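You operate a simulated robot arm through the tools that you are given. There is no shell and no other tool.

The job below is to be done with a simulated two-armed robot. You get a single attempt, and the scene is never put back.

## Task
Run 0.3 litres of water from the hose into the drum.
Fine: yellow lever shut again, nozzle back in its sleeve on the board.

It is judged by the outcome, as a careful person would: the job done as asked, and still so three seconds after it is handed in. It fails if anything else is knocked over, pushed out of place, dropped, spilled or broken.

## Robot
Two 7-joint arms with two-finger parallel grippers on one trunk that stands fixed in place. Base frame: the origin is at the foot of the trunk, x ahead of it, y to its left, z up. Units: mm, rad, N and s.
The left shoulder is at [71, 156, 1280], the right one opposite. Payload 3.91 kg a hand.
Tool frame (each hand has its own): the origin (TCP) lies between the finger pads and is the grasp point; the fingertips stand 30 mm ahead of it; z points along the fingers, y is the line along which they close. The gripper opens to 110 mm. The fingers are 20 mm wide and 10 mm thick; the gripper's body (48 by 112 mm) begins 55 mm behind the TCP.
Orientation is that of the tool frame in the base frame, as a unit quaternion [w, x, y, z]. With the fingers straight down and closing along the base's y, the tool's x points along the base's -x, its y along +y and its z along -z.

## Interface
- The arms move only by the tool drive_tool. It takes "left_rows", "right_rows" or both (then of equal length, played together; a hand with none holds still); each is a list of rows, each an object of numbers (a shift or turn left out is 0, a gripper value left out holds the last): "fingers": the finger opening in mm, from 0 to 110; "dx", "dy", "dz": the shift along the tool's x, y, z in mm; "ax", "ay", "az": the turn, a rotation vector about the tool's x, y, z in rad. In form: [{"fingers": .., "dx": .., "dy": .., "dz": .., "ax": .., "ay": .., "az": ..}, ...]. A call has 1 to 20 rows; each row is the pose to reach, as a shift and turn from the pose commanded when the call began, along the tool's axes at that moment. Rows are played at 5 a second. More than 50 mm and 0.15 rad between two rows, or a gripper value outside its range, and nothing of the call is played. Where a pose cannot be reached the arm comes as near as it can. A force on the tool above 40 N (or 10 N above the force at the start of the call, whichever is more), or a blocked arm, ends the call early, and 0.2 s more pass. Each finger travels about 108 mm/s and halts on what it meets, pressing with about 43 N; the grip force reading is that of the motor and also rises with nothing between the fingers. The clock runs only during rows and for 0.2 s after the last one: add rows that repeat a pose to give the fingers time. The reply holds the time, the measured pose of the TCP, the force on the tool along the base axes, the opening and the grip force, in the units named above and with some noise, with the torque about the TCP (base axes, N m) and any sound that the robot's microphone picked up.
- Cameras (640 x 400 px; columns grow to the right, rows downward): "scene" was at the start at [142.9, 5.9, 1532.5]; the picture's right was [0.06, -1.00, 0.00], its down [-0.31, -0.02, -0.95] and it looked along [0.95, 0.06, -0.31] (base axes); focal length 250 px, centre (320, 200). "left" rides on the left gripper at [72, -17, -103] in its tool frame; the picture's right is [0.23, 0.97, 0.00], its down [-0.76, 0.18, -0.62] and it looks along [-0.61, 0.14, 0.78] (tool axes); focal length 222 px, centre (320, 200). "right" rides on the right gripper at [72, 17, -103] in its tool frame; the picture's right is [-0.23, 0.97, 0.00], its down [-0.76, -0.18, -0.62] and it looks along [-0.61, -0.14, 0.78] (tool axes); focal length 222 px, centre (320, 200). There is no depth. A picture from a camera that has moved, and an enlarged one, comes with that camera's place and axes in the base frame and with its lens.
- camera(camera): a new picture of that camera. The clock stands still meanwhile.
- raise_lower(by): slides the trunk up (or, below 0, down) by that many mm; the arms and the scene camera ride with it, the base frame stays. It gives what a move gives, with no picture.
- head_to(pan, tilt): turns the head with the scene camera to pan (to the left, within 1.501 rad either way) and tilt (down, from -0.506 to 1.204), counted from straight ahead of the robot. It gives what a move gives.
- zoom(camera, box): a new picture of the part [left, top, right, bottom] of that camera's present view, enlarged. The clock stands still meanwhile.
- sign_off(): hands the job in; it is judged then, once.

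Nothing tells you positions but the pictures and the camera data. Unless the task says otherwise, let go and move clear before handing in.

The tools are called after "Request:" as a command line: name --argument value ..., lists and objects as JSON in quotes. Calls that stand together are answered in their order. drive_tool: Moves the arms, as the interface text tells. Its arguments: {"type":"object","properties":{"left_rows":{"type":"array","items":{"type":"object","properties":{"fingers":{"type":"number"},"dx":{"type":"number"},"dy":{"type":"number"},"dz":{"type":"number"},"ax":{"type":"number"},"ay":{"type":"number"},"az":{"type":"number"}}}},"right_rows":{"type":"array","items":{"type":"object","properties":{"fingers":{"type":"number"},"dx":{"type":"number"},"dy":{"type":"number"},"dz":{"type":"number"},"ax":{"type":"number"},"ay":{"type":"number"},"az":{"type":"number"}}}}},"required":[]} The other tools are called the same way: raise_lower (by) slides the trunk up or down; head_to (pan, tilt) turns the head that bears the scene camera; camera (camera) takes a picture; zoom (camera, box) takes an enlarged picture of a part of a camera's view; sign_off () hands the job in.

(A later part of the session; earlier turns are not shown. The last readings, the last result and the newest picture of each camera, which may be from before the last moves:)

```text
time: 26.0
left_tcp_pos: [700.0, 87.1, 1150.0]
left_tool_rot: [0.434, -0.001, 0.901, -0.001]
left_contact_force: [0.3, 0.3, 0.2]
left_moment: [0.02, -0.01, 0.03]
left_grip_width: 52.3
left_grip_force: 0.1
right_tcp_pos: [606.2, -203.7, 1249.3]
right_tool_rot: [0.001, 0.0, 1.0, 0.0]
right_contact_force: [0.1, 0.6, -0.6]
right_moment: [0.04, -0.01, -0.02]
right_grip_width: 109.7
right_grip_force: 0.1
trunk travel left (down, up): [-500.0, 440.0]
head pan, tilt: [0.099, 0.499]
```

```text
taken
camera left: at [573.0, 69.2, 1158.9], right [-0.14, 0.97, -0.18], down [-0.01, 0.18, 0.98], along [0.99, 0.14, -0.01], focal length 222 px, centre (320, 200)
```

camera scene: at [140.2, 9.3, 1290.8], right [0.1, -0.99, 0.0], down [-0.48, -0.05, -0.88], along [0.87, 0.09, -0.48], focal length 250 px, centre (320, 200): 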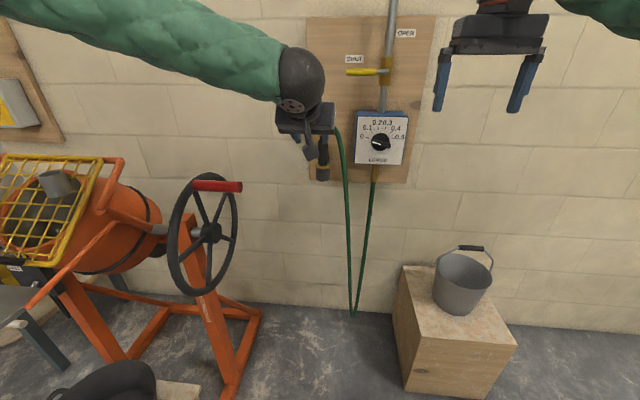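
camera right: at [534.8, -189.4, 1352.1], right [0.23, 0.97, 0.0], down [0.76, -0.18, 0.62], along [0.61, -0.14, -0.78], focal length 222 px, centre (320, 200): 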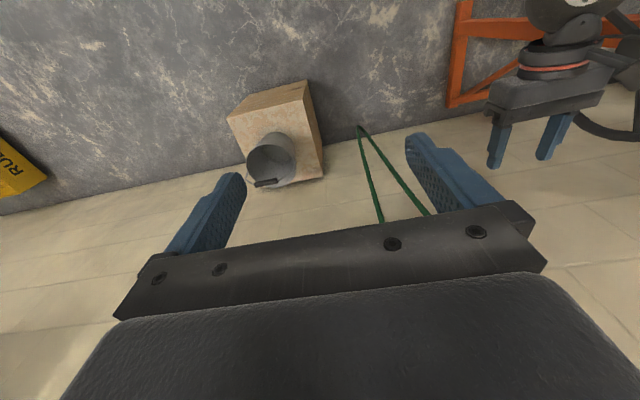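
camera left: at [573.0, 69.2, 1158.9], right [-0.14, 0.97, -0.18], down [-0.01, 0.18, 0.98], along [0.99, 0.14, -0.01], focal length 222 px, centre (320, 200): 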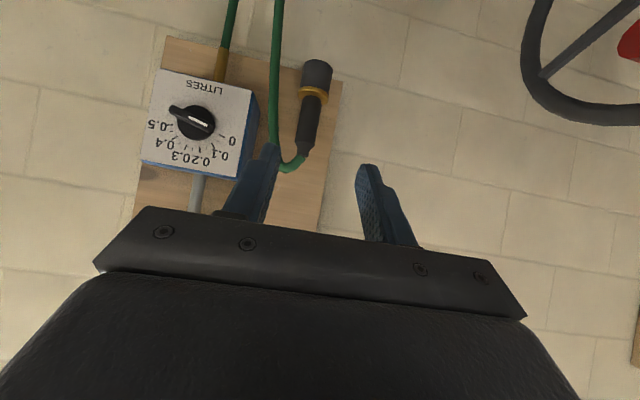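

Now the nozzle, ring and meter are all visible upside-down in the left camera. I'll move to a pre-grasp point about 120 mm back along the tool axis from the nozzle body.

Request:
drive_tool --left_rows '[{"dx": -17, "dy": -2, "dz": 37}, {"dx": -34, "dy": -4, "dz": 74}, {"dx": -51, "dy": -6, "dz": 110}, {"dx": -67.5, "dy": -7, "dz": 147}, {"dx": -67.5, "dy": -7, "dz": 147}]'

Request:
camera --camera "left"

Request:
camera --camera "scene"

```text
time: 27.2
left_tcp_pos: [858.1, 82.3, 1112.9]
left_tool_rot: [0.436, 0.0, 0.9, -0.001]
left_contact_force: [-0.2, 0.3, -0.2]
left_moment: [0.03, 0.0, 0.01]
left_grip_width: 52.0
left_grip_force: 0.2
right_tcp_pos: [605.5, -206.0, 1249.1]
right_tool_rot: [0.001, 0.0, 1.0, 0.001]
right_contact_force: [0.2, 0.0, -0.3]
right_moment: [0.04, -0.02, -0.01]
right_grip_width: 110.1
right_grip_force: 0.1
trunk travel left (down, up): [-500.0, 440.0]
head pan, tilt: [0.099, 0.499]
```

```text
taken
camera left: at [731.8, 65.4, 1122.7], right [-0.14, 0.97, -0.18], down [-0.02, 0.18, 0.98], along [0.99, 0.14, -0.01], focal length 222 px, centre (320, 200)
```

left: 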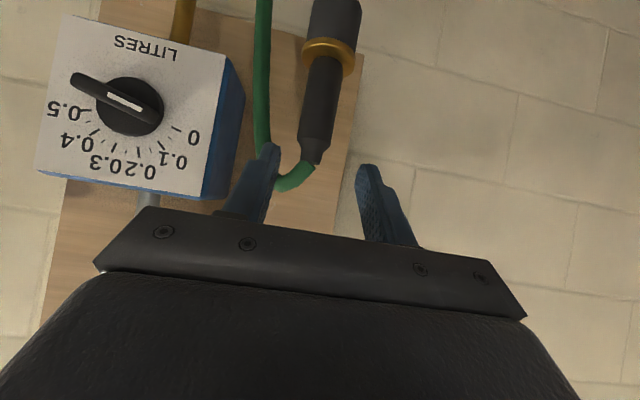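

```text
taken
camera scene: at [138.7, 8.7, 1291.1], right [0.1, -1.0, 0.0], down [-0.48, -0.05, -0.88], along [0.87, 0.09, -0.48], focal length 250 px, centre (320, 200)
```

scene: 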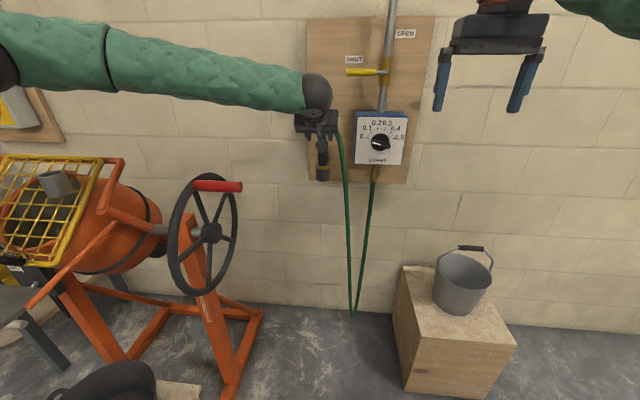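

I'll zoom the left camera to refine the nozzle's lateral position relative to the fingers.

Request:
zoom --camera "left" --box '[240, 0, 400, 250]'

```text
1.60 times, centred on (320, 125) of left
camera zoom: at [731.8, 65.4, 1122.7], right [-0.14, 0.97, -0.18], down [-0.02, 0.18, 0.98], along [0.99, 0.14, -0.01], focal length 355 px, centre (320, 320)
```

zoom: 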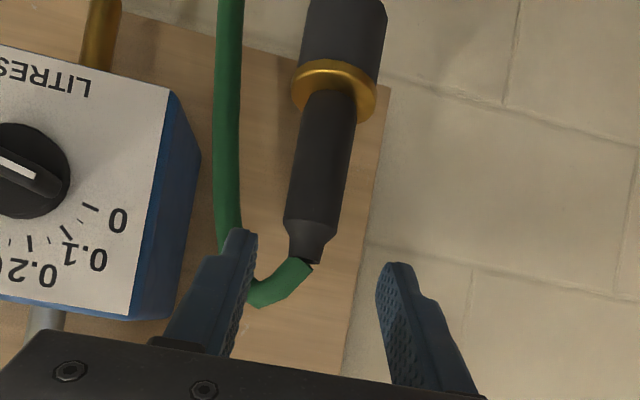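

The nozzle axis is at y ≈ 81. I'll slide in along the tool axis with the fingers straddling the body.

Request:
drive_tool --left_rows '[{"dx": 1, "dy": -1, "dz": 35}, {"dx": 2, "dy": -1, "dz": 70}, {"dx": 3, "dy": -1, "dz": 98}, {"dx": 4, "dy": -1, "dz": 119}, {"dx": 4, "dy": -1, "dz": 119}]'

Request:
camera --camera "left"

Request:
zoom --camera "scene" --box '[270, 60, 390, 200]'

```text
time: 28.4
left_tcp_pos: [934.1, 100.4, 1040.4]
left_tool_rot: [0.435, -0.001, 0.9, 0.0]
left_contact_force: [0.1, -1.9, 1.2]
left_moment: [-0.09, -0.03, -0.04]
left_grip_width: 53.1
left_grip_force: 1.4
left hand out of reach, approached as far as the arm can: row 3, 4, 5
right_tcp_pos: [606.6, -204.6, 1249.0]
right_tool_rot: [-0.001, 0.0, 1.0, 0.0]
right_contact_force: [-0.5, -0.8, 0.6]
right_moment: [-0.02, 0.01, 0.01]
right_grip_width: 110.1
right_grip_force: 0.1
trunk travel left (down, up): [-500.0, 440.0]
head pan, tilt: [0.099, 0.499]
```

```text
taken
camera left: at [807.7, 83.6, 1048.0], right [-0.14, 0.97, -0.18], down [-0.02, 0.18, 0.98], along [0.99, 0.14, -0.01], focal length 222 px, centre (320, 200)
```

left: 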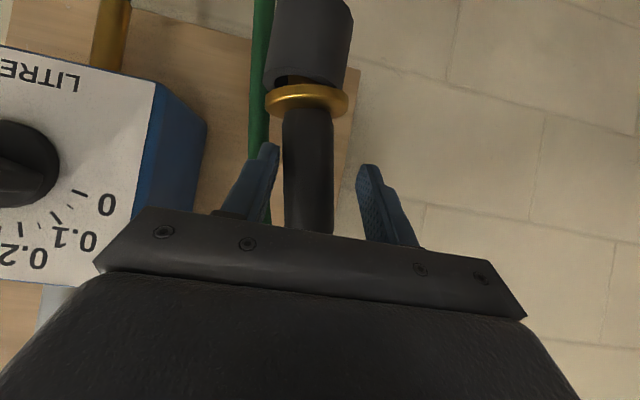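

```text
2.86 times, centred on (330, 130) of scene
camera zoom: at [139.9, 8.7, 1290.8], right [0.1, -1.0, 0.0], down [-0.48, -0.05, -0.88], along [0.87, 0.09, -0.48], focal length 715 px, centre (291, 400)
```

zoom: 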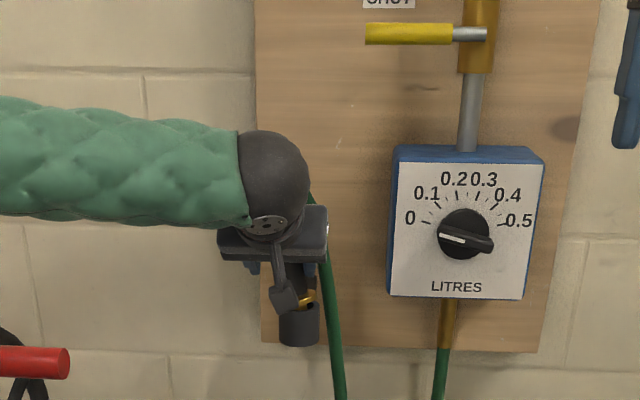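

The arm ran out of reach and drifted sideways, so the right-hand finger is leaning lightly on the nozzle. I'll ease back toward the centre and pull back to relieve it.

Request:
drive_tool --left_rows '[{"dy": -8, "dz": -6}, {"dy": -14, "dz": -14}, {"dy": -18, "dz": -24}, {"dy": -18, "dz": -24}]'

Request:
camera --camera "left"

Request:
zoom --camera "scene" --box '[270, 60, 390, 200]'

```text
time: 29.4
left_tcp_pos: [913.2, 83.8, 1054.0]
left_tool_rot: [0.435, -0.001, 0.9, -0.001]
left_contact_force: [0.0, -0.7, -0.6]
left_moment: [-0.01, -0.02, 0.0]
left_grip_width: 52.0
left_grip_force: 0.2
left hand out of reach, approached as far as the arm can: row 1, 2
right_tcp_pos: [607.1, -204.8, 1248.3]
right_tool_rot: [0.0, 0.0, 1.0, 0.0]
right_contact_force: [-0.2, -0.2, 1.0]
right_moment: [0.0, -0.03, -0.02]
right_grip_width: 110.2
right_grip_force: 0.0
trunk travel left (down, up): [-500.0, 440.0]
head pan, tilt: [0.099, 0.499]
```

```text
taken
camera left: at [786.0, 67.3, 1063.2], right [-0.14, 0.97, -0.18], down [-0.02, 0.18, 0.98], along [0.99, 0.14, -0.01], focal length 222 px, centre (320, 200)
```

left: 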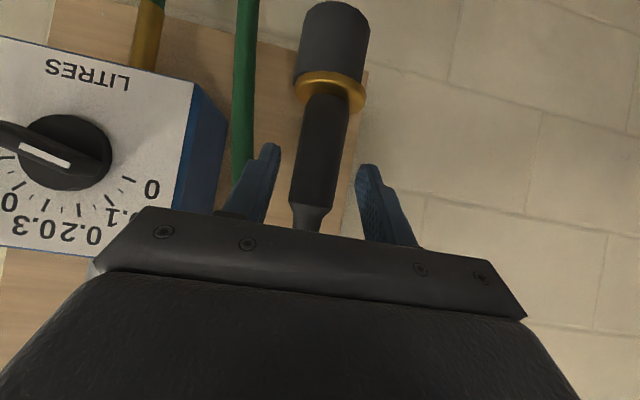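

```text
2.86 times, centred on (330, 130) of scene
camera zoom: at [140.4, 9.2, 1290.8], right [0.1, -1.0, 0.0], down [-0.48, -0.05, -0.88], along [0.87, 0.09, -0.48], focal length 715 px, centre (291, 400)
```

zoom: 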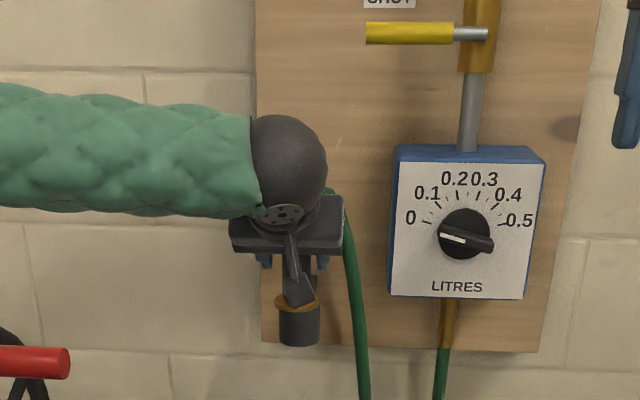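

The nozzle settled back upright. I'll pull back slightly and flatten the hand tilt to about 15°, which should gain reach.

Request:
drive_tool --left_rows '[{"dz": -25, "dy": -2}, {"dz": -40, "dy": -2, "ay": -0.14}, {"dz": -40, "dy": -2, "ay": -0.28}, {"dz": -40, "dy": -2, "ay": -0.41}, {"dz": -40, "dy": -2, "ay": -0.41}]'

Request:
camera --camera "left"

Request:
camera --camera "scene"

```text
time: 30.6
left_tcp_pos: [883.8, 79.6, 1078.5]
left_tool_rot: [0.61, -0.001, 0.793, 0.0]
left_contact_force: [0.1, -0.5, 0.6]
left_moment: [0.01, 0.01, -0.01]
left_grip_width: 52.0
left_grip_force: 0.0
right_tcp_pos: [607.5, -205.9, 1248.1]
right_tool_rot: [-0.001, 0.0, 1.0, 0.0]
right_contact_force: [-0.2, 0.0, 0.1]
right_moment: [0.02, -0.03, 0.01]
right_grip_width: 110.1
right_grip_force: 0.0
trunk travel left (down, up): [-500.0, 440.0]
head pan, tilt: [0.099, 0.499]
```

```text
taken
camera left: at [763.7, 62.3, 1035.3], right [-0.06, 0.97, -0.22], down [-0.41, 0.18, 0.9], along [0.91, 0.14, 0.39], focal length 222 px, centre (320, 200)
```

left: 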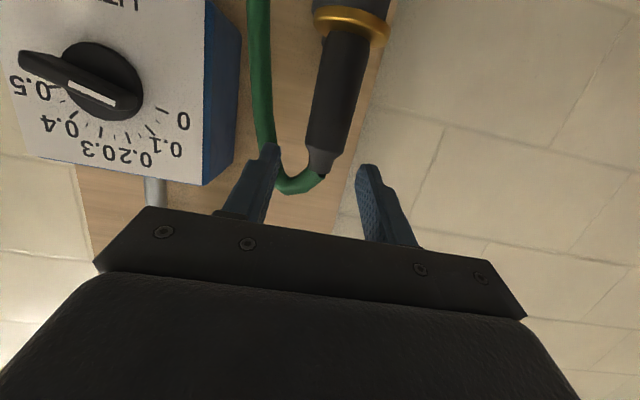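

```text
taken
camera scene: at [140.3, 9.0, 1290.8], right [0.1, -0.99, 0.0], down [-0.48, -0.05, -0.88], along [0.87, 0.09, -0.48], focal length 250 px, centre (320, 200)
```

scene: 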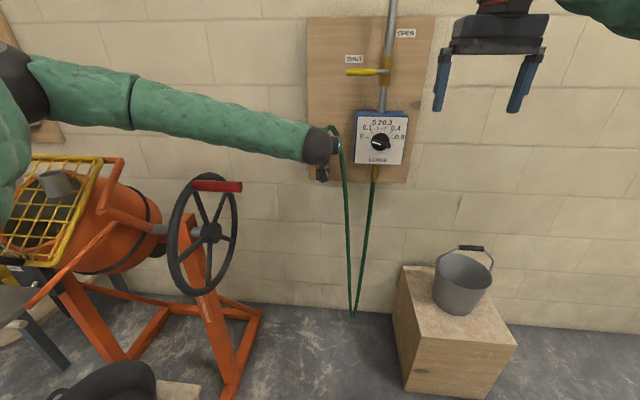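

I'll go down to body height just in front of the nozzle and then forward in small steps, checking that the arm does not drift sideways.

Request:
drive_tool --left_rows '[{"dx": 20, "dy": 1, "dz": 6}, {"dx": 40.4, "dy": 1.4, "dz": 11.7}, {"dx": 35, "dy": 1.4, "dz": 31}, {"dx": 35, "dy": 1.4, "dz": 31}]'

Request:
camera --camera "left"

```text
time: 31.6
left_tcp_pos: [905.1, 80.5, 1037.9]
left_tool_rot: [0.609, 0.0, 0.793, -0.001]
left_contact_force: [0.5, 0.1, -0.3]
left_moment: [0.0, 0.01, -0.01]
left_grip_width: 52.2
left_grip_force: 0.1
right_tcp_pos: [606.9, -203.7, 1249.6]
right_tool_rot: [0.0, 0.0, 1.0, -0.001]
right_contact_force: [-0.6, -0.3, -0.6]
right_moment: [-0.01, 0.0, -0.01]
right_grip_width: 110.1
right_grip_force: 0.1
trunk travel left (down, up): [-500.0, 440.0]
head pan, tilt: [0.099, 0.499]
```

```text
taken
camera left: at [785.1, 64.5, 995.0], right [-0.06, 0.97, -0.22], down [-0.41, 0.18, 0.9], along [0.91, 0.14, 0.39], focal length 222 px, centre (320, 200)
```

left: 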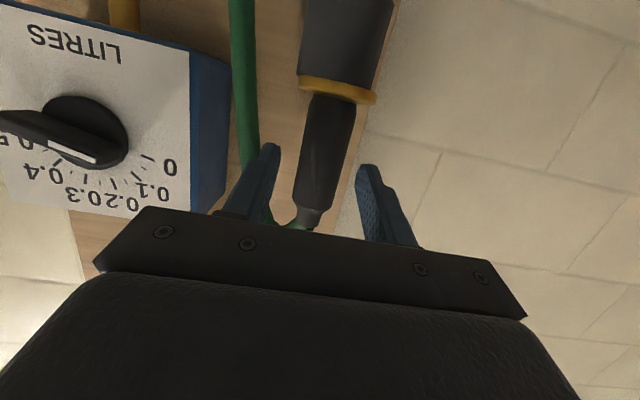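

It's aligned with no drift. I'll advance the last 40 mm.

Request:
drive_tool --left_rows '[{"dx": -3, "dz": 14}, {"dx": -6, "dz": 28}, {"dx": -8, "dz": 39}, {"dx": -8, "dz": 39}]'

Request:
camera --camera "left"

Request:
zoom --camera "scene" --box '[270, 60, 390, 200]'

```text
time: 32.6
left_tcp_pos: [934.0, 94.7, 1039.1]
left_tool_rot: [0.61, -0.001, 0.792, 0.0]
left_contact_force: [0.0, -2.2, 0.8]
left_moment: [-0.06, 0.02, -0.01]
left_grip_width: 52.9
left_grip_force: 0.8
left hand out of reach, approached as far as the arm can: row 1, 2, 3, 4
right_tcp_pos: [606.3, -206.2, 1248.9]
right_tool_rot: [0.001, -0.001, 1.0, 0.001]
right_contact_force: [-0.2, 0.1, -0.1]
right_moment: [0.01, -0.04, 0.03]
right_grip_width: 110.2
right_grip_force: 0.0
trunk travel left (down, up): [-500.0, 440.0]
head pan, tilt: [0.099, 0.499]
```

```text
taken
camera left: at [815.3, 79.5, 997.0], right [-0.06, 0.97, -0.22], down [-0.41, 0.18, 0.9], along [0.91, 0.14, 0.39], focal length 222 px, centre (320, 200)
```

left: 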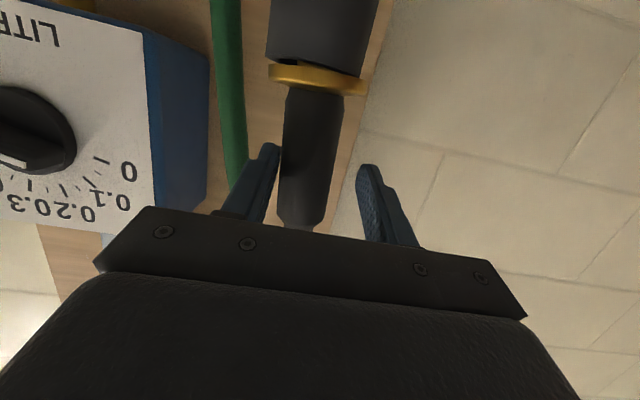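

```text
2.86 times, centred on (330, 130) of scene
camera zoom: at [140.2, 8.9, 1290.8], right [0.1, -1.0, 0.0], down [-0.48, -0.05, -0.88], along [0.87, 0.09, -0.48], focal length 715 px, centre (291, 400)
```

zoom: 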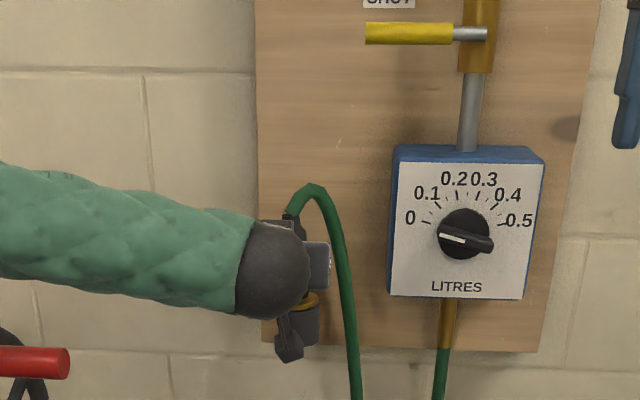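

The limit is again x ≈ 934 with a sideways drift. I'll back off the same way, then look at the arm's posture to understand what's limiting it.

Request:
drive_tool --left_rows '[{"dy": -6, "dz": -8}, {"dy": -11, "dz": -18}, {"dy": -14, "dz": -32}, {"dy": -14, "dz": -50}, {"dy": -14, "dz": -50}]'

Request:
head_to --pan 0.9 --tilt 0.35

Request:
camera --camera "scene"

Request:
camera --camera "left"

```text
time: 33.8
left_tcp_pos: [888.0, 82.2, 1052.3]
left_tool_rot: [0.609, 0.0, 0.793, -0.001]
left_contact_force: [0.1, 0.8, -0.3]
left_moment: [-0.01, -0.02, -0.01]
left_grip_width: 52.0
left_grip_force: 0.1
right_tcp_pos: [608.0, -205.3, 1248.3]
right_tool_rot: [-0.001, 0.0, 1.0, 0.0]
right_contact_force: [-0.6, 0.6, -0.1]
right_moment: [0.01, 0.02, 0.0]
right_grip_width: 109.8
right_grip_force: 0.0
trunk travel left (down, up): [-500.0, 440.0]
head pan, tilt: [0.099, 0.499]
```

```text
time: 34.9
left_tcp_pos: [887.1, 81.8, 1053.5]
left_tool_rot: [0.609, 0.0, 0.793, -0.001]
left_contact_force: [0.0, 0.7, 0.9]
left_moment: [-0.01, -0.01, -0.01]
left_grip_width: 51.8
left_grip_force: 0.1
right_tcp_pos: [608.5, -205.5, 1248.2]
right_tool_rot: [0.0, 0.0, 1.0, 0.0]
right_contact_force: [-0.1, -0.3, 0.7]
right_moment: [0.02, 0.02, -0.01]
right_grip_width: 110.1
right_grip_force: 0.0
trunk travel left (down, up): [-500.0, 440.0]
head pan, tilt: [0.901, 0.351]
```

```text
taken
camera scene: at [107.6, 72.9, 1304.5], right [0.78, -0.62, 0.0], down [-0.21, -0.27, -0.94], along [0.58, 0.74, -0.34], focal length 250 px, centre (320, 200)
```

scene: 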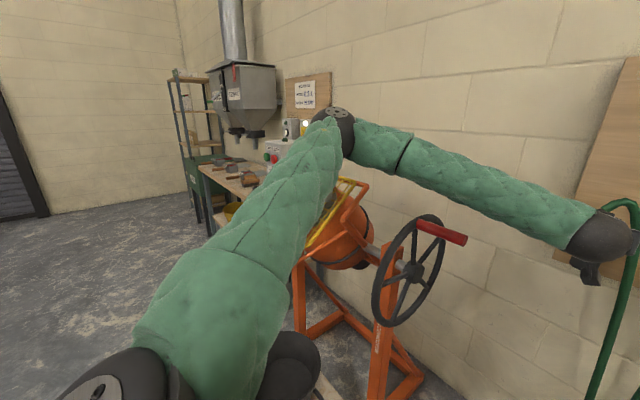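

```text
taken
camera left: at [767.6, 65.6, 1011.5], right [-0.06, 0.97, -0.22], down [-0.41, 0.18, 0.9], along [0.91, 0.14, 0.39], focal length 222 px, centre (320, 200)
```

left: 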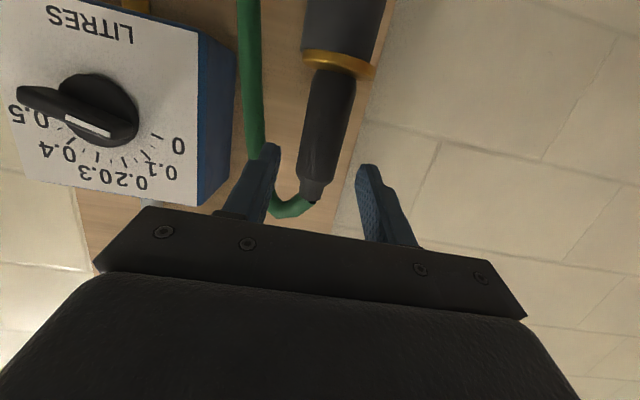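

The elbow is well bent, up and to the left, so the limit is joint posture rather than arm length. I'll test reach in free air above the nozzle (z ≈ 1160) to learn which height relative to the shoulder works better.

Request:
drive_tool --left_rows '[{"dx": -40, "dz": -10}, {"dx": -80, "dz": -21}, {"dx": -103.5, "dz": -27.3}, {"dx": -109, "dz": -7}, {"dx": -114, "dz": 14}, {"dx": -120, "dz": 34.6}, {"dx": -120, "dz": 34.6}]'

```text
time: 36.5
left_tcp_pos: [950.5, 82.6, 1161.6]
left_tool_rot: [0.61, -0.001, 0.792, 0.0]
left_contact_force: [0.2, -0.5, -0.4]
left_moment: [-0.02, 0.03, 0.0]
left_grip_width: 52.0
left_grip_force: 0.0
right_tcp_pos: [605.8, -205.3, 1249.4]
right_tool_rot: [0.001, 0.0, 1.0, 0.0]
right_contact_force: [0.7, -0.1, -0.2]
right_moment: [-0.01, 0.02, 0.02]
right_grip_width: 110.1
right_grip_force: 0.0
trunk travel left (down, up): [-500.0, 440.0]
head pan, tilt: [0.901, 0.351]
```

Reach is fine when the hand is about 100 mm above shoulder height. I'll retreat, lower the trunk by 125 mm more, and approach again.

Request:
drive_tool --left_rows '[{"dx": 10, "dz": -38}, {"dx": 20, "dz": -76}, {"dx": 26, "dz": -97}, {"dx": 26, "dz": -97}]'

Request:
raise_lower --by -125

Request:
camera --camera "left"

Request:
camera --camera "scene"

```text
time: 37.5
left_tcp_pos: [850.9, 82.7, 1158.1]
left_tool_rot: [0.609, -0.001, 0.793, 0.0]
left_contact_force: [0.4, 0.3, 0.3]
left_moment: [-0.03, 0.01, 0.01]
left_grip_width: 52.0
left_grip_force: 0.1
right_tcp_pos: [607.6, -204.5, 1248.6]
right_tool_rot: [-0.001, 0.001, 1.0, 0.0]
right_contact_force: [0.0, -0.7, -0.3]
right_moment: [0.03, 0.01, -0.03]
right_grip_width: 110.0
right_grip_force: 0.1
trunk travel left (down, up): [-500.0, 440.0]
head pan, tilt: [0.901, 0.351]
```

```text
time: 39.1
left_tcp_pos: [850.1, 82.3, 1033.7]
left_tool_rot: [0.61, 0.0, 0.793, -0.001]
left_contact_force: [0.6, -1.0, -1.1]
left_moment: [0.0, -0.02, 0.03]
left_grip_width: 52.0
left_grip_force: 0.1
right_tcp_pos: [606.6, -204.6, 1123.5]
right_tool_rot: [0.0, 0.0, 1.0, 0.0]
right_contact_force: [-0.2, 0.0, -0.8]
right_moment: [0.0, -0.01, 0.0]
right_grip_width: 109.9
right_grip_force: 0.1
trunk travel left (down, up): [-375.0, 565.0]
head pan, tilt: [0.901, 0.351]
```

```text
taken
camera left: at [730.8, 66.1, 991.5], right [-0.06, 0.97, -0.22], down [-0.41, 0.18, 0.9], along [0.91, 0.14, 0.39], focal length 222 px, centre (320, 200)
```

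left: 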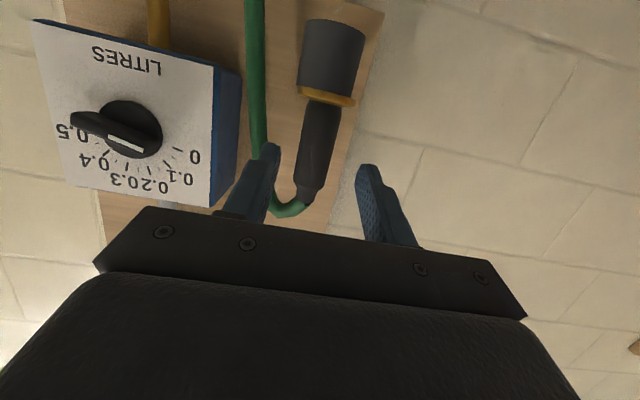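

```text
taken
camera scene: at [107.2, 73.0, 1179.7], right [0.78, -0.62, 0.0], down [-0.21, -0.27, -0.94], along [0.58, 0.74, -0.34], focal length 250 px, centre (320, 200)
```

scene: 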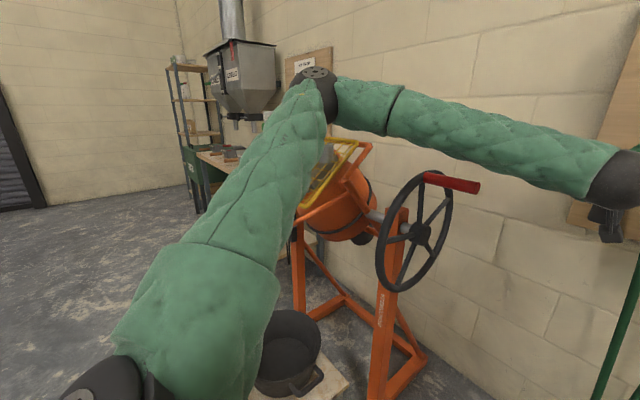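

The arm is clear. I'll zoom in to check where the nozzle now sits relative to its sleeve.

Request:
zoom --camera "left" --box '[240, 0, 400, 230]'

Request:
head_to --pan 0.1 --tilt 0.2

Request:
camera --camera "scene"

```text
1.74 times, centred on (320, 115) of left
camera zoom: at [730.8, 66.1, 991.5], right [-0.06, 0.97, -0.22], down [-0.41, 0.18, 0.9], along [0.91, 0.14, 0.39], focal length 386 px, centre (320, 348)
```

zoom: 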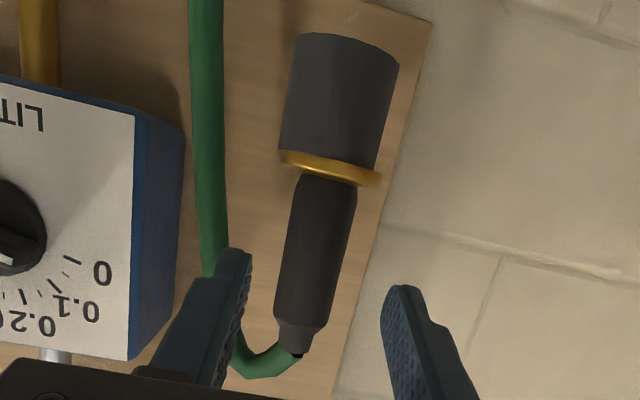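

```text
time: 40.2
left_tcp_pos: [849.7, 83.6, 1033.8]
left_tool_rot: [0.61, 0.0, 0.792, 0.0]
left_contact_force: [-0.1, 0.9, -0.8]
left_moment: [-0.02, -0.03, -0.03]
left_grip_width: 52.1
left_grip_force: 0.1
right_tcp_pos: [606.8, -203.7, 1124.1]
right_tool_rot: [-0.001, 0.0, 1.0, 0.001]
right_contact_force: [0.0, 0.9, 0.2]
right_moment: [0.0, -0.01, 0.0]
right_grip_width: 110.1
right_grip_force: 0.0
trunk travel left (down, up): [-375.0, 565.0]
head pan, tilt: [0.099, 0.201]
```

```text
taken
camera scene: at [142.4, 9.4, 1193.5], right [0.1, -0.99, 0.0], down [-0.2, -0.02, -0.98], along [0.97, 0.1, -0.2], focal length 250 px, centre (320, 200)
```

scene: 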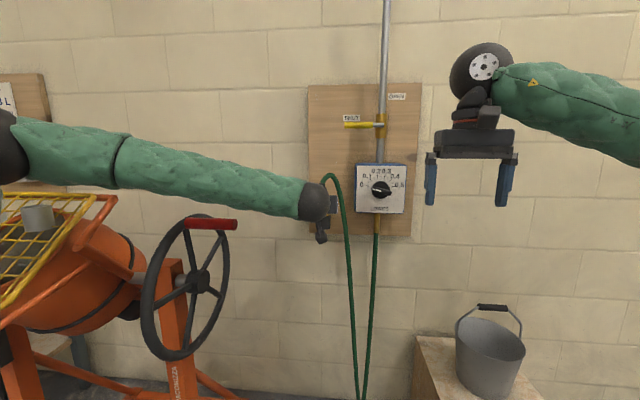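

The nozzle is seated with only a tiny lean; its body is at y ≈ 84–85 at grasp height. I'll advance in small steps, checking drift partway.

Request:
drive_tool --left_rows '[{"dx": -8, "dy": 0.5, "dz": 30}, {"dx": -15, "dy": 1, "dz": 55}, {"dx": -19, "dy": 1.5, "dz": 68}, {"dx": -19, "dy": 1.5, "dz": 68}]'

Request:
zoom --camera "left" --box '[220, 0, 440, 250]'

```text
time: 41.2
left_tcp_pos: [920.7, 84.1, 1035.3]
left_tool_rot: [0.61, -0.001, 0.793, 0.0]
left_contact_force: [0.0, 0.0, -0.8]
left_moment: [-0.03, -0.04, 0.01]
left_grip_width: 52.1
left_grip_force: 0.0
right_tcp_pos: [606.9, -205.8, 1124.0]
right_tool_rot: [0.0, 0.0, 1.0, 0.0]
right_contact_force: [0.2, 0.1, 0.1]
right_moment: [0.0, 0.01, -0.03]
right_grip_width: 109.8
right_grip_force: 0.0
trunk travel left (down, up): [-375.0, 565.0]
head pan, tilt: [0.099, 0.201]
```

```text
1.60 times, centred on (330, 125) of left
camera zoom: at [801.4, 66.7, 992.5], right [-0.06, 0.97, -0.22], down [-0.41, 0.18, 0.9], along [0.91, 0.14, 0.39], focal length 355 px, centre (304, 320)
```

zoom: 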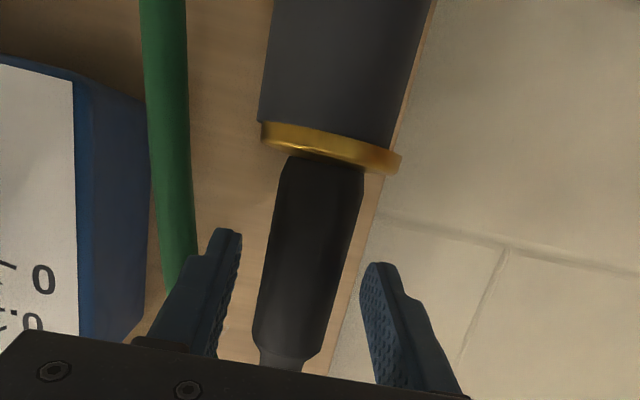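

The body is centred between the fingers. I'll advance the last 26 mm.

Request:
drive_tool --left_rows '[{"dx": -4, "dz": 13}, {"dx": -7.6, "dz": 25}, {"dx": -7.6, "dz": 25}]'

Request:
zoom --camera "left" --box '[220, 0, 440, 250]'

Request:
zoom --camera "scene" --box '[270, 130, 420, 260]'

```text
time: 42.0
left_tcp_pos: [947.5, 83.8, 1035.5]
left_tool_rot: [0.61, -0.001, 0.793, 0.0]
left_contact_force: [0.1, -0.9, 0.6]
left_moment: [0.02, 0.03, -0.05]
left_grip_width: 51.9
left_grip_force: 0.2
right_tcp_pos: [607.2, -204.1, 1124.0]
right_tool_rot: [0.0, 0.001, 1.0, 0.0]
right_contact_force: [0.1, 0.3, 0.1]
right_moment: [0.01, -0.02, -0.01]
right_grip_width: 110.2
right_grip_force: 0.1
trunk travel left (down, up): [-375.0, 565.0]
head pan, tilt: [0.099, 0.201]
```

```text
1.60 times, centred on (330, 125) of left
camera zoom: at [828.0, 67.8, 993.5], right [-0.06, 0.97, -0.22], down [-0.41, 0.18, 0.9], along [0.91, 0.14, 0.39], focal length 355 px, centre (304, 320)
```

zoom: 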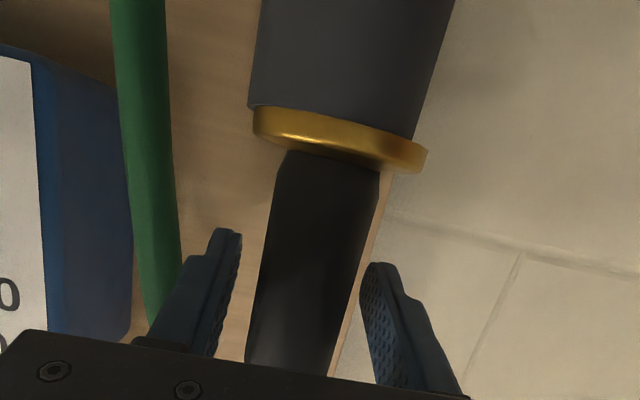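

```text
3.08 times, centred on (345, 195) of scene
camera zoom: at [142.3, 9.2, 1193.5], right [0.1, -1.0, 0.0], down [-0.2, -0.02, -0.98], along [0.97, 0.1, -0.2], focal length 770 px, centre (243, 215)
```

zoom: 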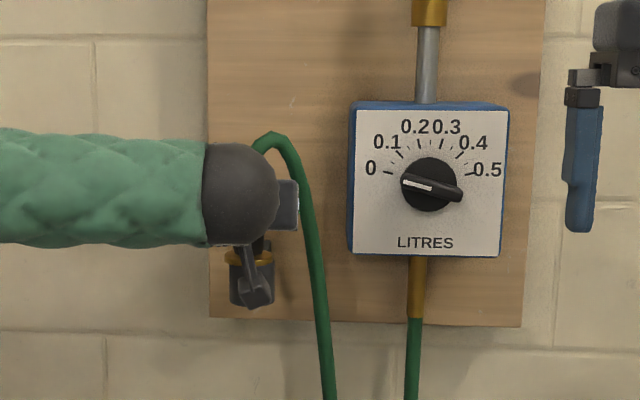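

The nozzle body is between the fingers. I'll close the grip.

Request:
drive_tool --left_rows '[{"fingers": 40}, {"fingers": 24}, {"fingers": 24}, {"fingers": 24}]'

Request:
zoom --camera "left" --box '[220, 0, 440, 250]'

```text
time: 43.0
left_tcp_pos: [946.9, 83.5, 1034.8]
left_tool_rot: [0.609, -0.001, 0.793, 0.0]
left_contact_force: [0.1, -0.4, 0.3]
left_moment: [0.01, 0.02, 0.01]
left_grip_width: 32.9
left_grip_force: 43.0
right_tcp_pos: [606.6, -204.3, 1124.4]
right_tool_rot: [0.0, 0.0, 1.0, 0.0]
right_contact_force: [1.0, 1.0, 0.0]
right_moment: [0.03, 0.0, 0.0]
right_grip_width: 109.7
right_grip_force: 0.1
trunk travel left (down, up): [-375.0, 565.0]
head pan, tilt: [0.099, 0.201]
```

```text
1.60 times, centred on (330, 125) of left
camera zoom: at [828.0, 67.7, 993.3], right [-0.06, 0.97, -0.22], down [-0.41, 0.18, 0.9], along [0.91, 0.14, 0.39], focal length 355 px, centre (304, 320)
```

zoom: 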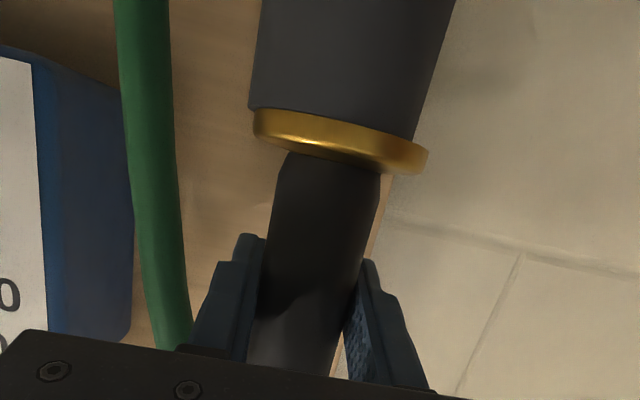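

Gripped at 33 mm width. I'll lift gently 20 mm first to see that it slides free of the sleeve.

Request:
drive_tool --left_rows '[{"dx": -5, "dz": -1.3}, {"dx": -10, "dz": -2.6}, {"dx": -19.3, "dz": -5.1}, {"dx": -19.3, "dz": -5.1}]'

Request:
zoom --camera "left" --box '[220, 0, 440, 250]'

Request:
zoom --camera "scene" --box '[270, 130, 420, 260]'

```text
time: 44.0
left_tcp_pos: [946.7, 84.9, 1054.6]
left_tool_rot: [0.609, -0.001, 0.793, 0.0]
left_contact_force: [1.0, -0.4, -1.6]
left_moment: [-0.01, 0.03, 0.02]
left_grip_width: 33.2
left_grip_force: 42.9
right_tcp_pos: [607.0, -205.6, 1124.1]
right_tool_rot: [-0.001, 0.0, 1.0, 0.0]
right_contact_force: [-1.2, -0.2, 0.1]
right_moment: [-0.06, -0.02, -0.03]
right_grip_width: 110.1
right_grip_force: 0.0
trunk travel left (down, up): [-375.0, 565.0]
head pan, tilt: [0.099, 0.201]
```

```text
1.60 times, centred on (330, 125) of left
camera zoom: at [828.1, 68.0, 1012.1], right [-0.06, 0.97, -0.22], down [-0.41, 0.18, 0.9], along [0.91, 0.14, 0.38], focal length 355 px, centre (304, 320)
```

zoom: 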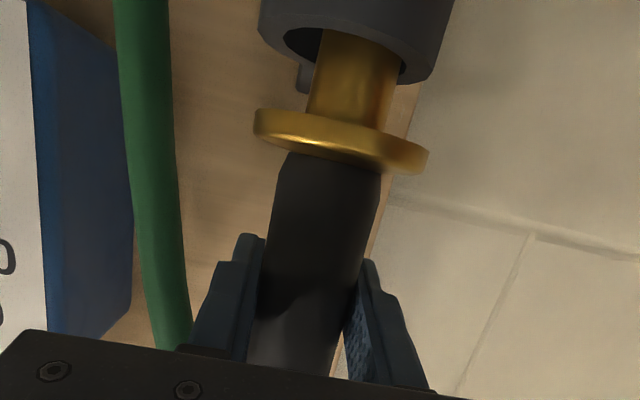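

```text
3.08 times, centred on (345, 195) of scene
camera zoom: at [142.8, 9.3, 1193.4], right [0.1, -1.0, 0.0], down [-0.2, -0.02, -0.98], along [0.97, 0.1, -0.2], focal length 770 px, centre (243, 215)
```

zoom: 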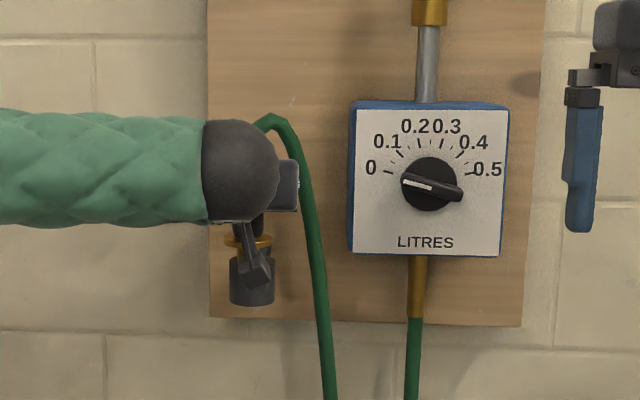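

The brass spigot slides out freely. I'll raise the trunk 100 mm to lift it straight out.

Request:
raise_lower --by 100

Request:
camera --camera "left"

Request:
camera --camera "scene"

```text
time: 45.3
left_tcp_pos: [946.9, 84.8, 1153.1]
left_tool_rot: [0.609, 0.0, 0.793, 0.0]
left_contact_force: [-0.1, -0.1, -2.0]
left_moment: [0.01, 0.01, -0.01]
left_grip_width: 33.2
left_grip_force: 43.2
right_tcp_pos: [607.6, -205.9, 1222.2]
right_tool_rot: [-0.001, 0.0, 1.0, 0.0]
right_contact_force: [0.3, -0.3, -0.8]
right_moment: [-0.01, 0.03, -0.02]
right_grip_width: 110.1
right_grip_force: 0.0
trunk travel left (down, up): [-475.0, 465.0]
head pan, tilt: [0.099, 0.201]
```

```text
taken
camera left: at [828.2, 67.9, 1111.8], right [-0.06, 0.97, -0.22], down [-0.41, 0.18, 0.9], along [0.91, 0.14, 0.38], focal length 222 px, centre (320, 200)
```

left: 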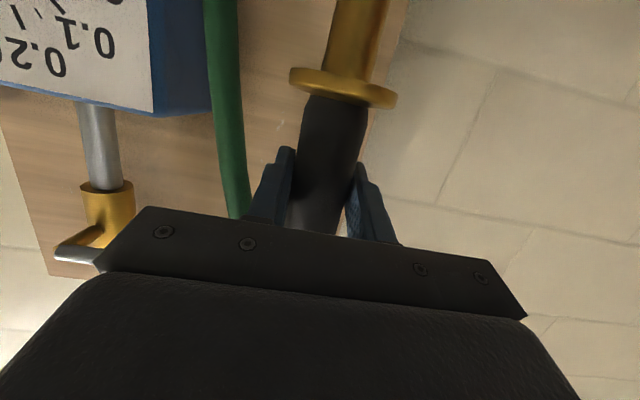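

```text
taken
camera scene: at [143.0, 9.3, 1293.3], right [0.1, -1.0, 0.0], down [-0.2, -0.02, -0.98], along [0.97, 0.1, -0.2], focal length 250 px, centre (320, 200)
```

scene: 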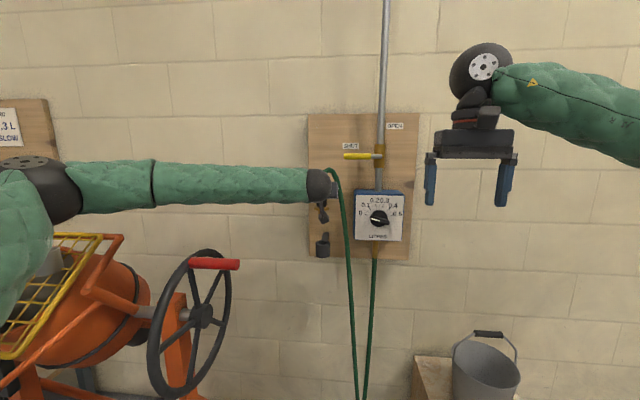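

The nozzle is clear of the sleeve. I'll zoom to see the full spigot length before carrying it.

Request:
zoom --camera "scene" --box '[290, 150, 370, 270]'

Request:
camera --camera "right"

```text
3.33 times, centred on (330, 210) of scene
camera zoom: at [143.0, 9.3, 1293.3], right [0.1, -1.0, 0.0], down [-0.2, -0.02, -0.98], along [0.97, 0.1, -0.2], focal length 834 px, centre (287, 167)
```

zoom: 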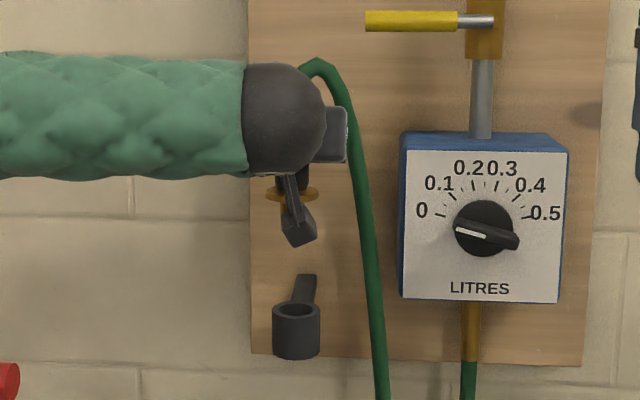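

```text
taken
camera right: at [535.7, -189.5, 1326.4], right [0.23, 0.97, 0.0], down [0.76, -0.18, 0.62], along [0.61, -0.14, -0.78], focal length 222 px, centre (320, 200)
```

right: 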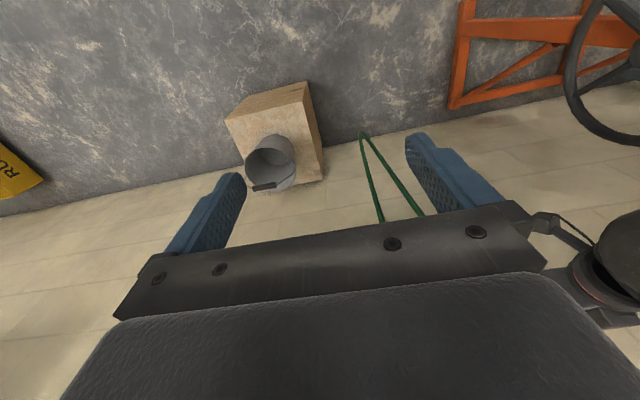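

The spigot is under about 57 mm long. I'll raise the trunk another 65 mm and draw the nozzle back from the board at that height.

Request:
raise_lower --by 65

Request:
drive_tool --left_rows '[{"dx": 9.6, "dz": -36}, {"dx": 19.2, "dz": -72.5}, {"dx": 28.7, "dz": -108.8}, {"dx": 38.3, "dz": -145}, {"dx": 38.3, "dz": -145}]'

Request:
camera --camera "left"

Request:
camera --camera "scene"

```text
time: 46.4
left_tcp_pos: [948.1, 85.3, 1218.6]
left_tool_rot: [0.609, -0.001, 0.793, 0.0]
left_contact_force: [-0.3, -0.3, -2.0]
left_moment: [0.0, 0.02, 0.0]
left_grip_width: 33.0
left_grip_force: 43.6
right_tcp_pos: [607.3, -204.3, 1287.9]
right_tool_rot: [0.0, -0.001, 1.0, 0.0]
right_contact_force: [-0.8, -0.3, 0.1]
right_moment: [0.01, -0.04, 0.02]
right_grip_width: 109.9
right_grip_force: 0.1
trunk travel left (down, up): [-540.0, 400.0]
head pan, tilt: [0.099, 0.201]
```

```text
time: 47.6
left_tcp_pos: [797.7, 86.7, 1222.5]
left_tool_rot: [0.609, -0.001, 0.793, 0.0]
left_contact_force: [-0.3, -0.5, -1.9]
left_moment: [0.0, -0.01, -0.01]
left_grip_width: 33.4
left_grip_force: 42.6
right_tcp_pos: [609.1, -205.0, 1288.2]
right_tool_rot: [-0.001, -0.001, 1.0, 0.001]
right_contact_force: [-0.1, 0.8, -0.5]
right_moment: [0.01, 0.02, 0.03]
right_grip_width: 110.1
right_grip_force: 0.0
trunk travel left (down, up): [-540.0, 400.0]
head pan, tilt: [0.099, 0.201]
```

```text
taken
camera left: at [679.2, 68.7, 1180.1], right [-0.06, 0.97, -0.22], down [-0.41, 0.18, 0.9], along [0.91, 0.14, 0.38], focal length 222 px, centre (320, 200)
```

left: 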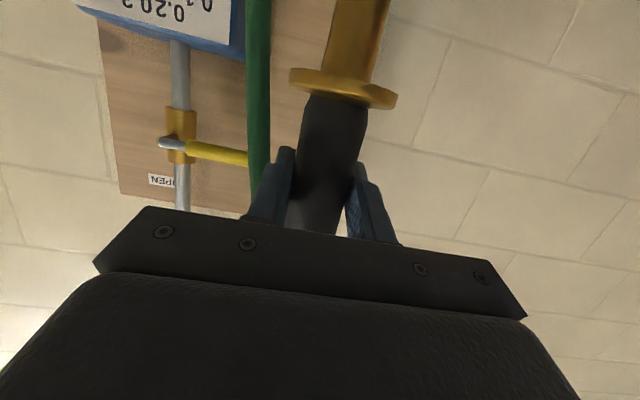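

```text
taken
camera scene: at [143.9, 9.3, 1358.2], right [0.1, -0.99, 0.0], down [-0.2, -0.02, -0.98], along [0.97, 0.1, -0.2], focal length 250 px, centre (320, 200)
```

scene: 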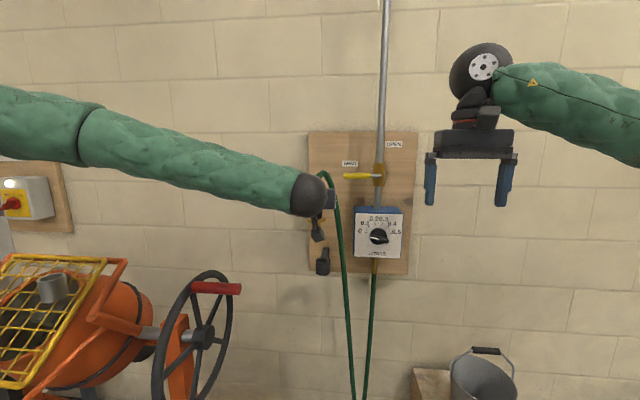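

Now I'll swing the nozzle over toward the drum, staying high (z ≈ 1240) and turning the hand about 40° left while keeping the nozzle vertical.

Request:
drive_tool --left_rows '[{"dx": 2.9, "dy": 39.5, "dz": -16.6, "ax": -0.0521, "az": -0.0138}, {"dx": 5.9, "dy": 79.1, "dz": -33.1, "ax": -0.1042, "az": -0.0275}, {"dx": 8.8, "dy": 118.6, "dz": -49.7, "ax": -0.1562, "az": -0.0413}, {"dx": 11.8, "dy": 158.2, "dz": -66.3, "ax": -0.2083, "az": -0.0551}, {"dx": 14.7, "dy": 197.7, "dz": -82.8, "ax": -0.2604, "az": -0.0688}, {"dx": 17.7, "dy": 237.2, "dz": -99.4, "ax": -0.3125, "az": -0.0826}, {"dx": 20.6, "dy": 276.8, "dz": -116, "ax": -0.3645, "az": -0.0964}, {"dx": 23.6, "dy": 316.3, "dz": -132.6, "ax": -0.4166, "az": -0.1102}, {"dx": 26.5, "dy": 355.8, "dz": -149.1, "ax": -0.4687, "az": -0.1239}, {"dx": 29.5, "dy": 395.4, "dz": -165.7, "ax": -0.5208, "az": -0.1377}, {"dx": 32.4, "dy": 434.9, "dz": -182.3, "ax": -0.5728, "az": -0.1515}, {"dx": 35.4, "dy": 474.5, "dz": -198.8, "ax": -0.6249, "az": -0.1652}, {"dx": 38.3, "dy": 514, "dz": -215.4, "ax": -0.677, "az": -0.179}, {"dx": 38.3, "dy": 514, "dz": -215.4, "ax": -0.677, "az": -0.179}]'

Request:
head_to --pan 0.75 --tilt 0.35

Request:
camera --camera "scene"

Request:
camera --camera "left"

```text
time: 50.6
left_tcp_pos: [577.0, 600.8, 1235.7]
left_tool_rot: [0.572, -0.272, 0.745, 0.209]
left_contact_force: [-0.6, -1.2, -2.6]
left_moment: [0.0, -0.01, -0.01]
left_grip_width: 33.3
left_grip_force: 43.3
right_tcp_pos: [606.6, -206.0, 1290.0]
right_tool_rot: [0.0, 0.0, 1.0, 0.001]
right_contact_force: [0.0, -0.7, 0.1]
right_moment: [0.05, 0.01, -0.03]
right_grip_width: 110.0
right_grip_force: 0.1
trunk travel left (down, up): [-540.0, 400.0]
head pan, tilt: [0.099, 0.201]
```

```text
time: 51.6
left_tcp_pos: [577.9, 600.9, 1237.1]
left_tool_rot: [0.572, -0.272, 0.746, 0.208]
left_contact_force: [0.3, 0.3, -2.3]
left_moment: [-0.01, -0.03, -0.01]
left_grip_width: 33.3
left_grip_force: 42.7
right_tcp_pos: [607.3, -205.1, 1287.7]
right_tool_rot: [0.0, 0.0, 1.0, -0.001]
right_contact_force: [-0.3, 0.2, -0.3]
right_moment: [0.01, 0.01, -0.01]
right_grip_width: 109.8
right_grip_force: 0.1
trunk travel left (down, up): [-540.0, 400.0]
head pan, tilt: [0.75, 0.351]
```

```text
taken
camera scene: at [117.7, 63.7, 1344.5], right [0.68, -0.73, 0.0], down [-0.25, -0.23, -0.94], along [0.69, 0.64, -0.34], focal length 250 px, centre (320, 200)
```

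scene: 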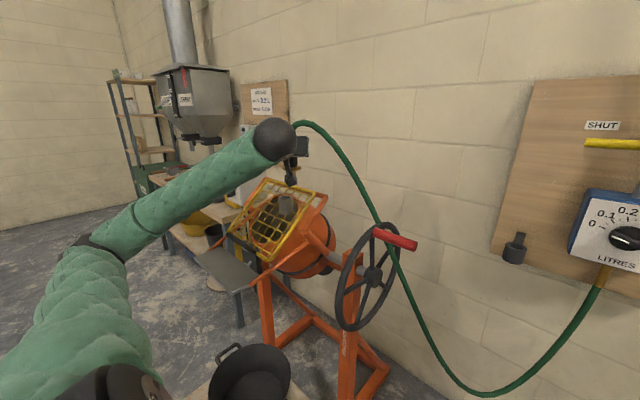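

```text
taken
camera left: at [497.1, 512.4, 1194.5], right [-0.67, 0.71, -0.22], down [-0.42, -0.13, 0.9], along [0.61, 0.7, 0.39], focal length 222 px, centre (320, 200)
```

left: 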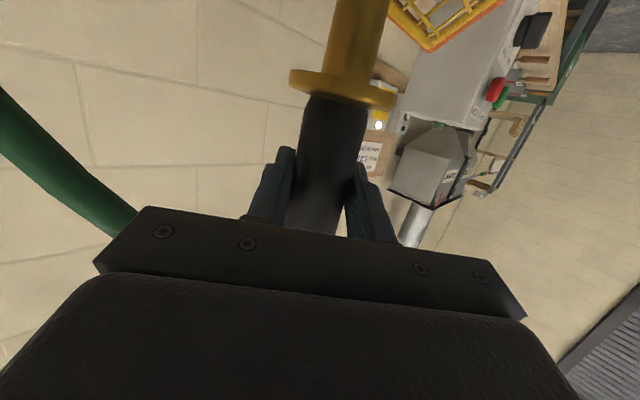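

The nozzle is near the drum; the hose hangs in a curve past the wheel. I'll zoom to measure the nozzle against the collar and check the hose near the wheel.

Request:
zoom --camera "scene" --box '[220, 110, 340, 250]'

Request:
zoom --camera "scene" --box '[310, 190, 450, 350]'

```text
2.86 times, centred on (280, 180) of scene
camera zoom: at [117.7, 63.7, 1344.5], right [0.68, -0.73, 0.0], down [-0.25, -0.23, -0.94], along [0.69, 0.64, -0.34], focal length 715 px, centre (434, 257)
```

zoom: 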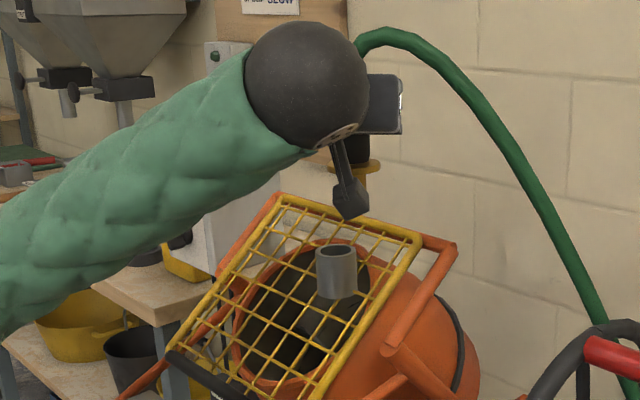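

```text
2.50 times, centred on (380, 270) of scene
camera zoom: at [117.7, 63.7, 1344.5], right [0.68, -0.73, 0.0], down [-0.25, -0.23, -0.94], along [0.69, 0.64, -0.34], focal length 626 px, centre (170, 25)
```

zoom: 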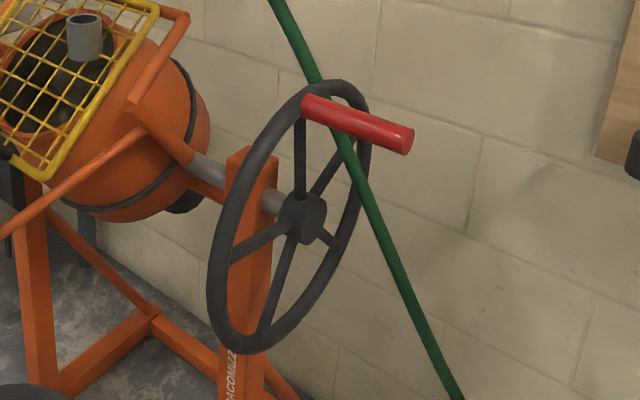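

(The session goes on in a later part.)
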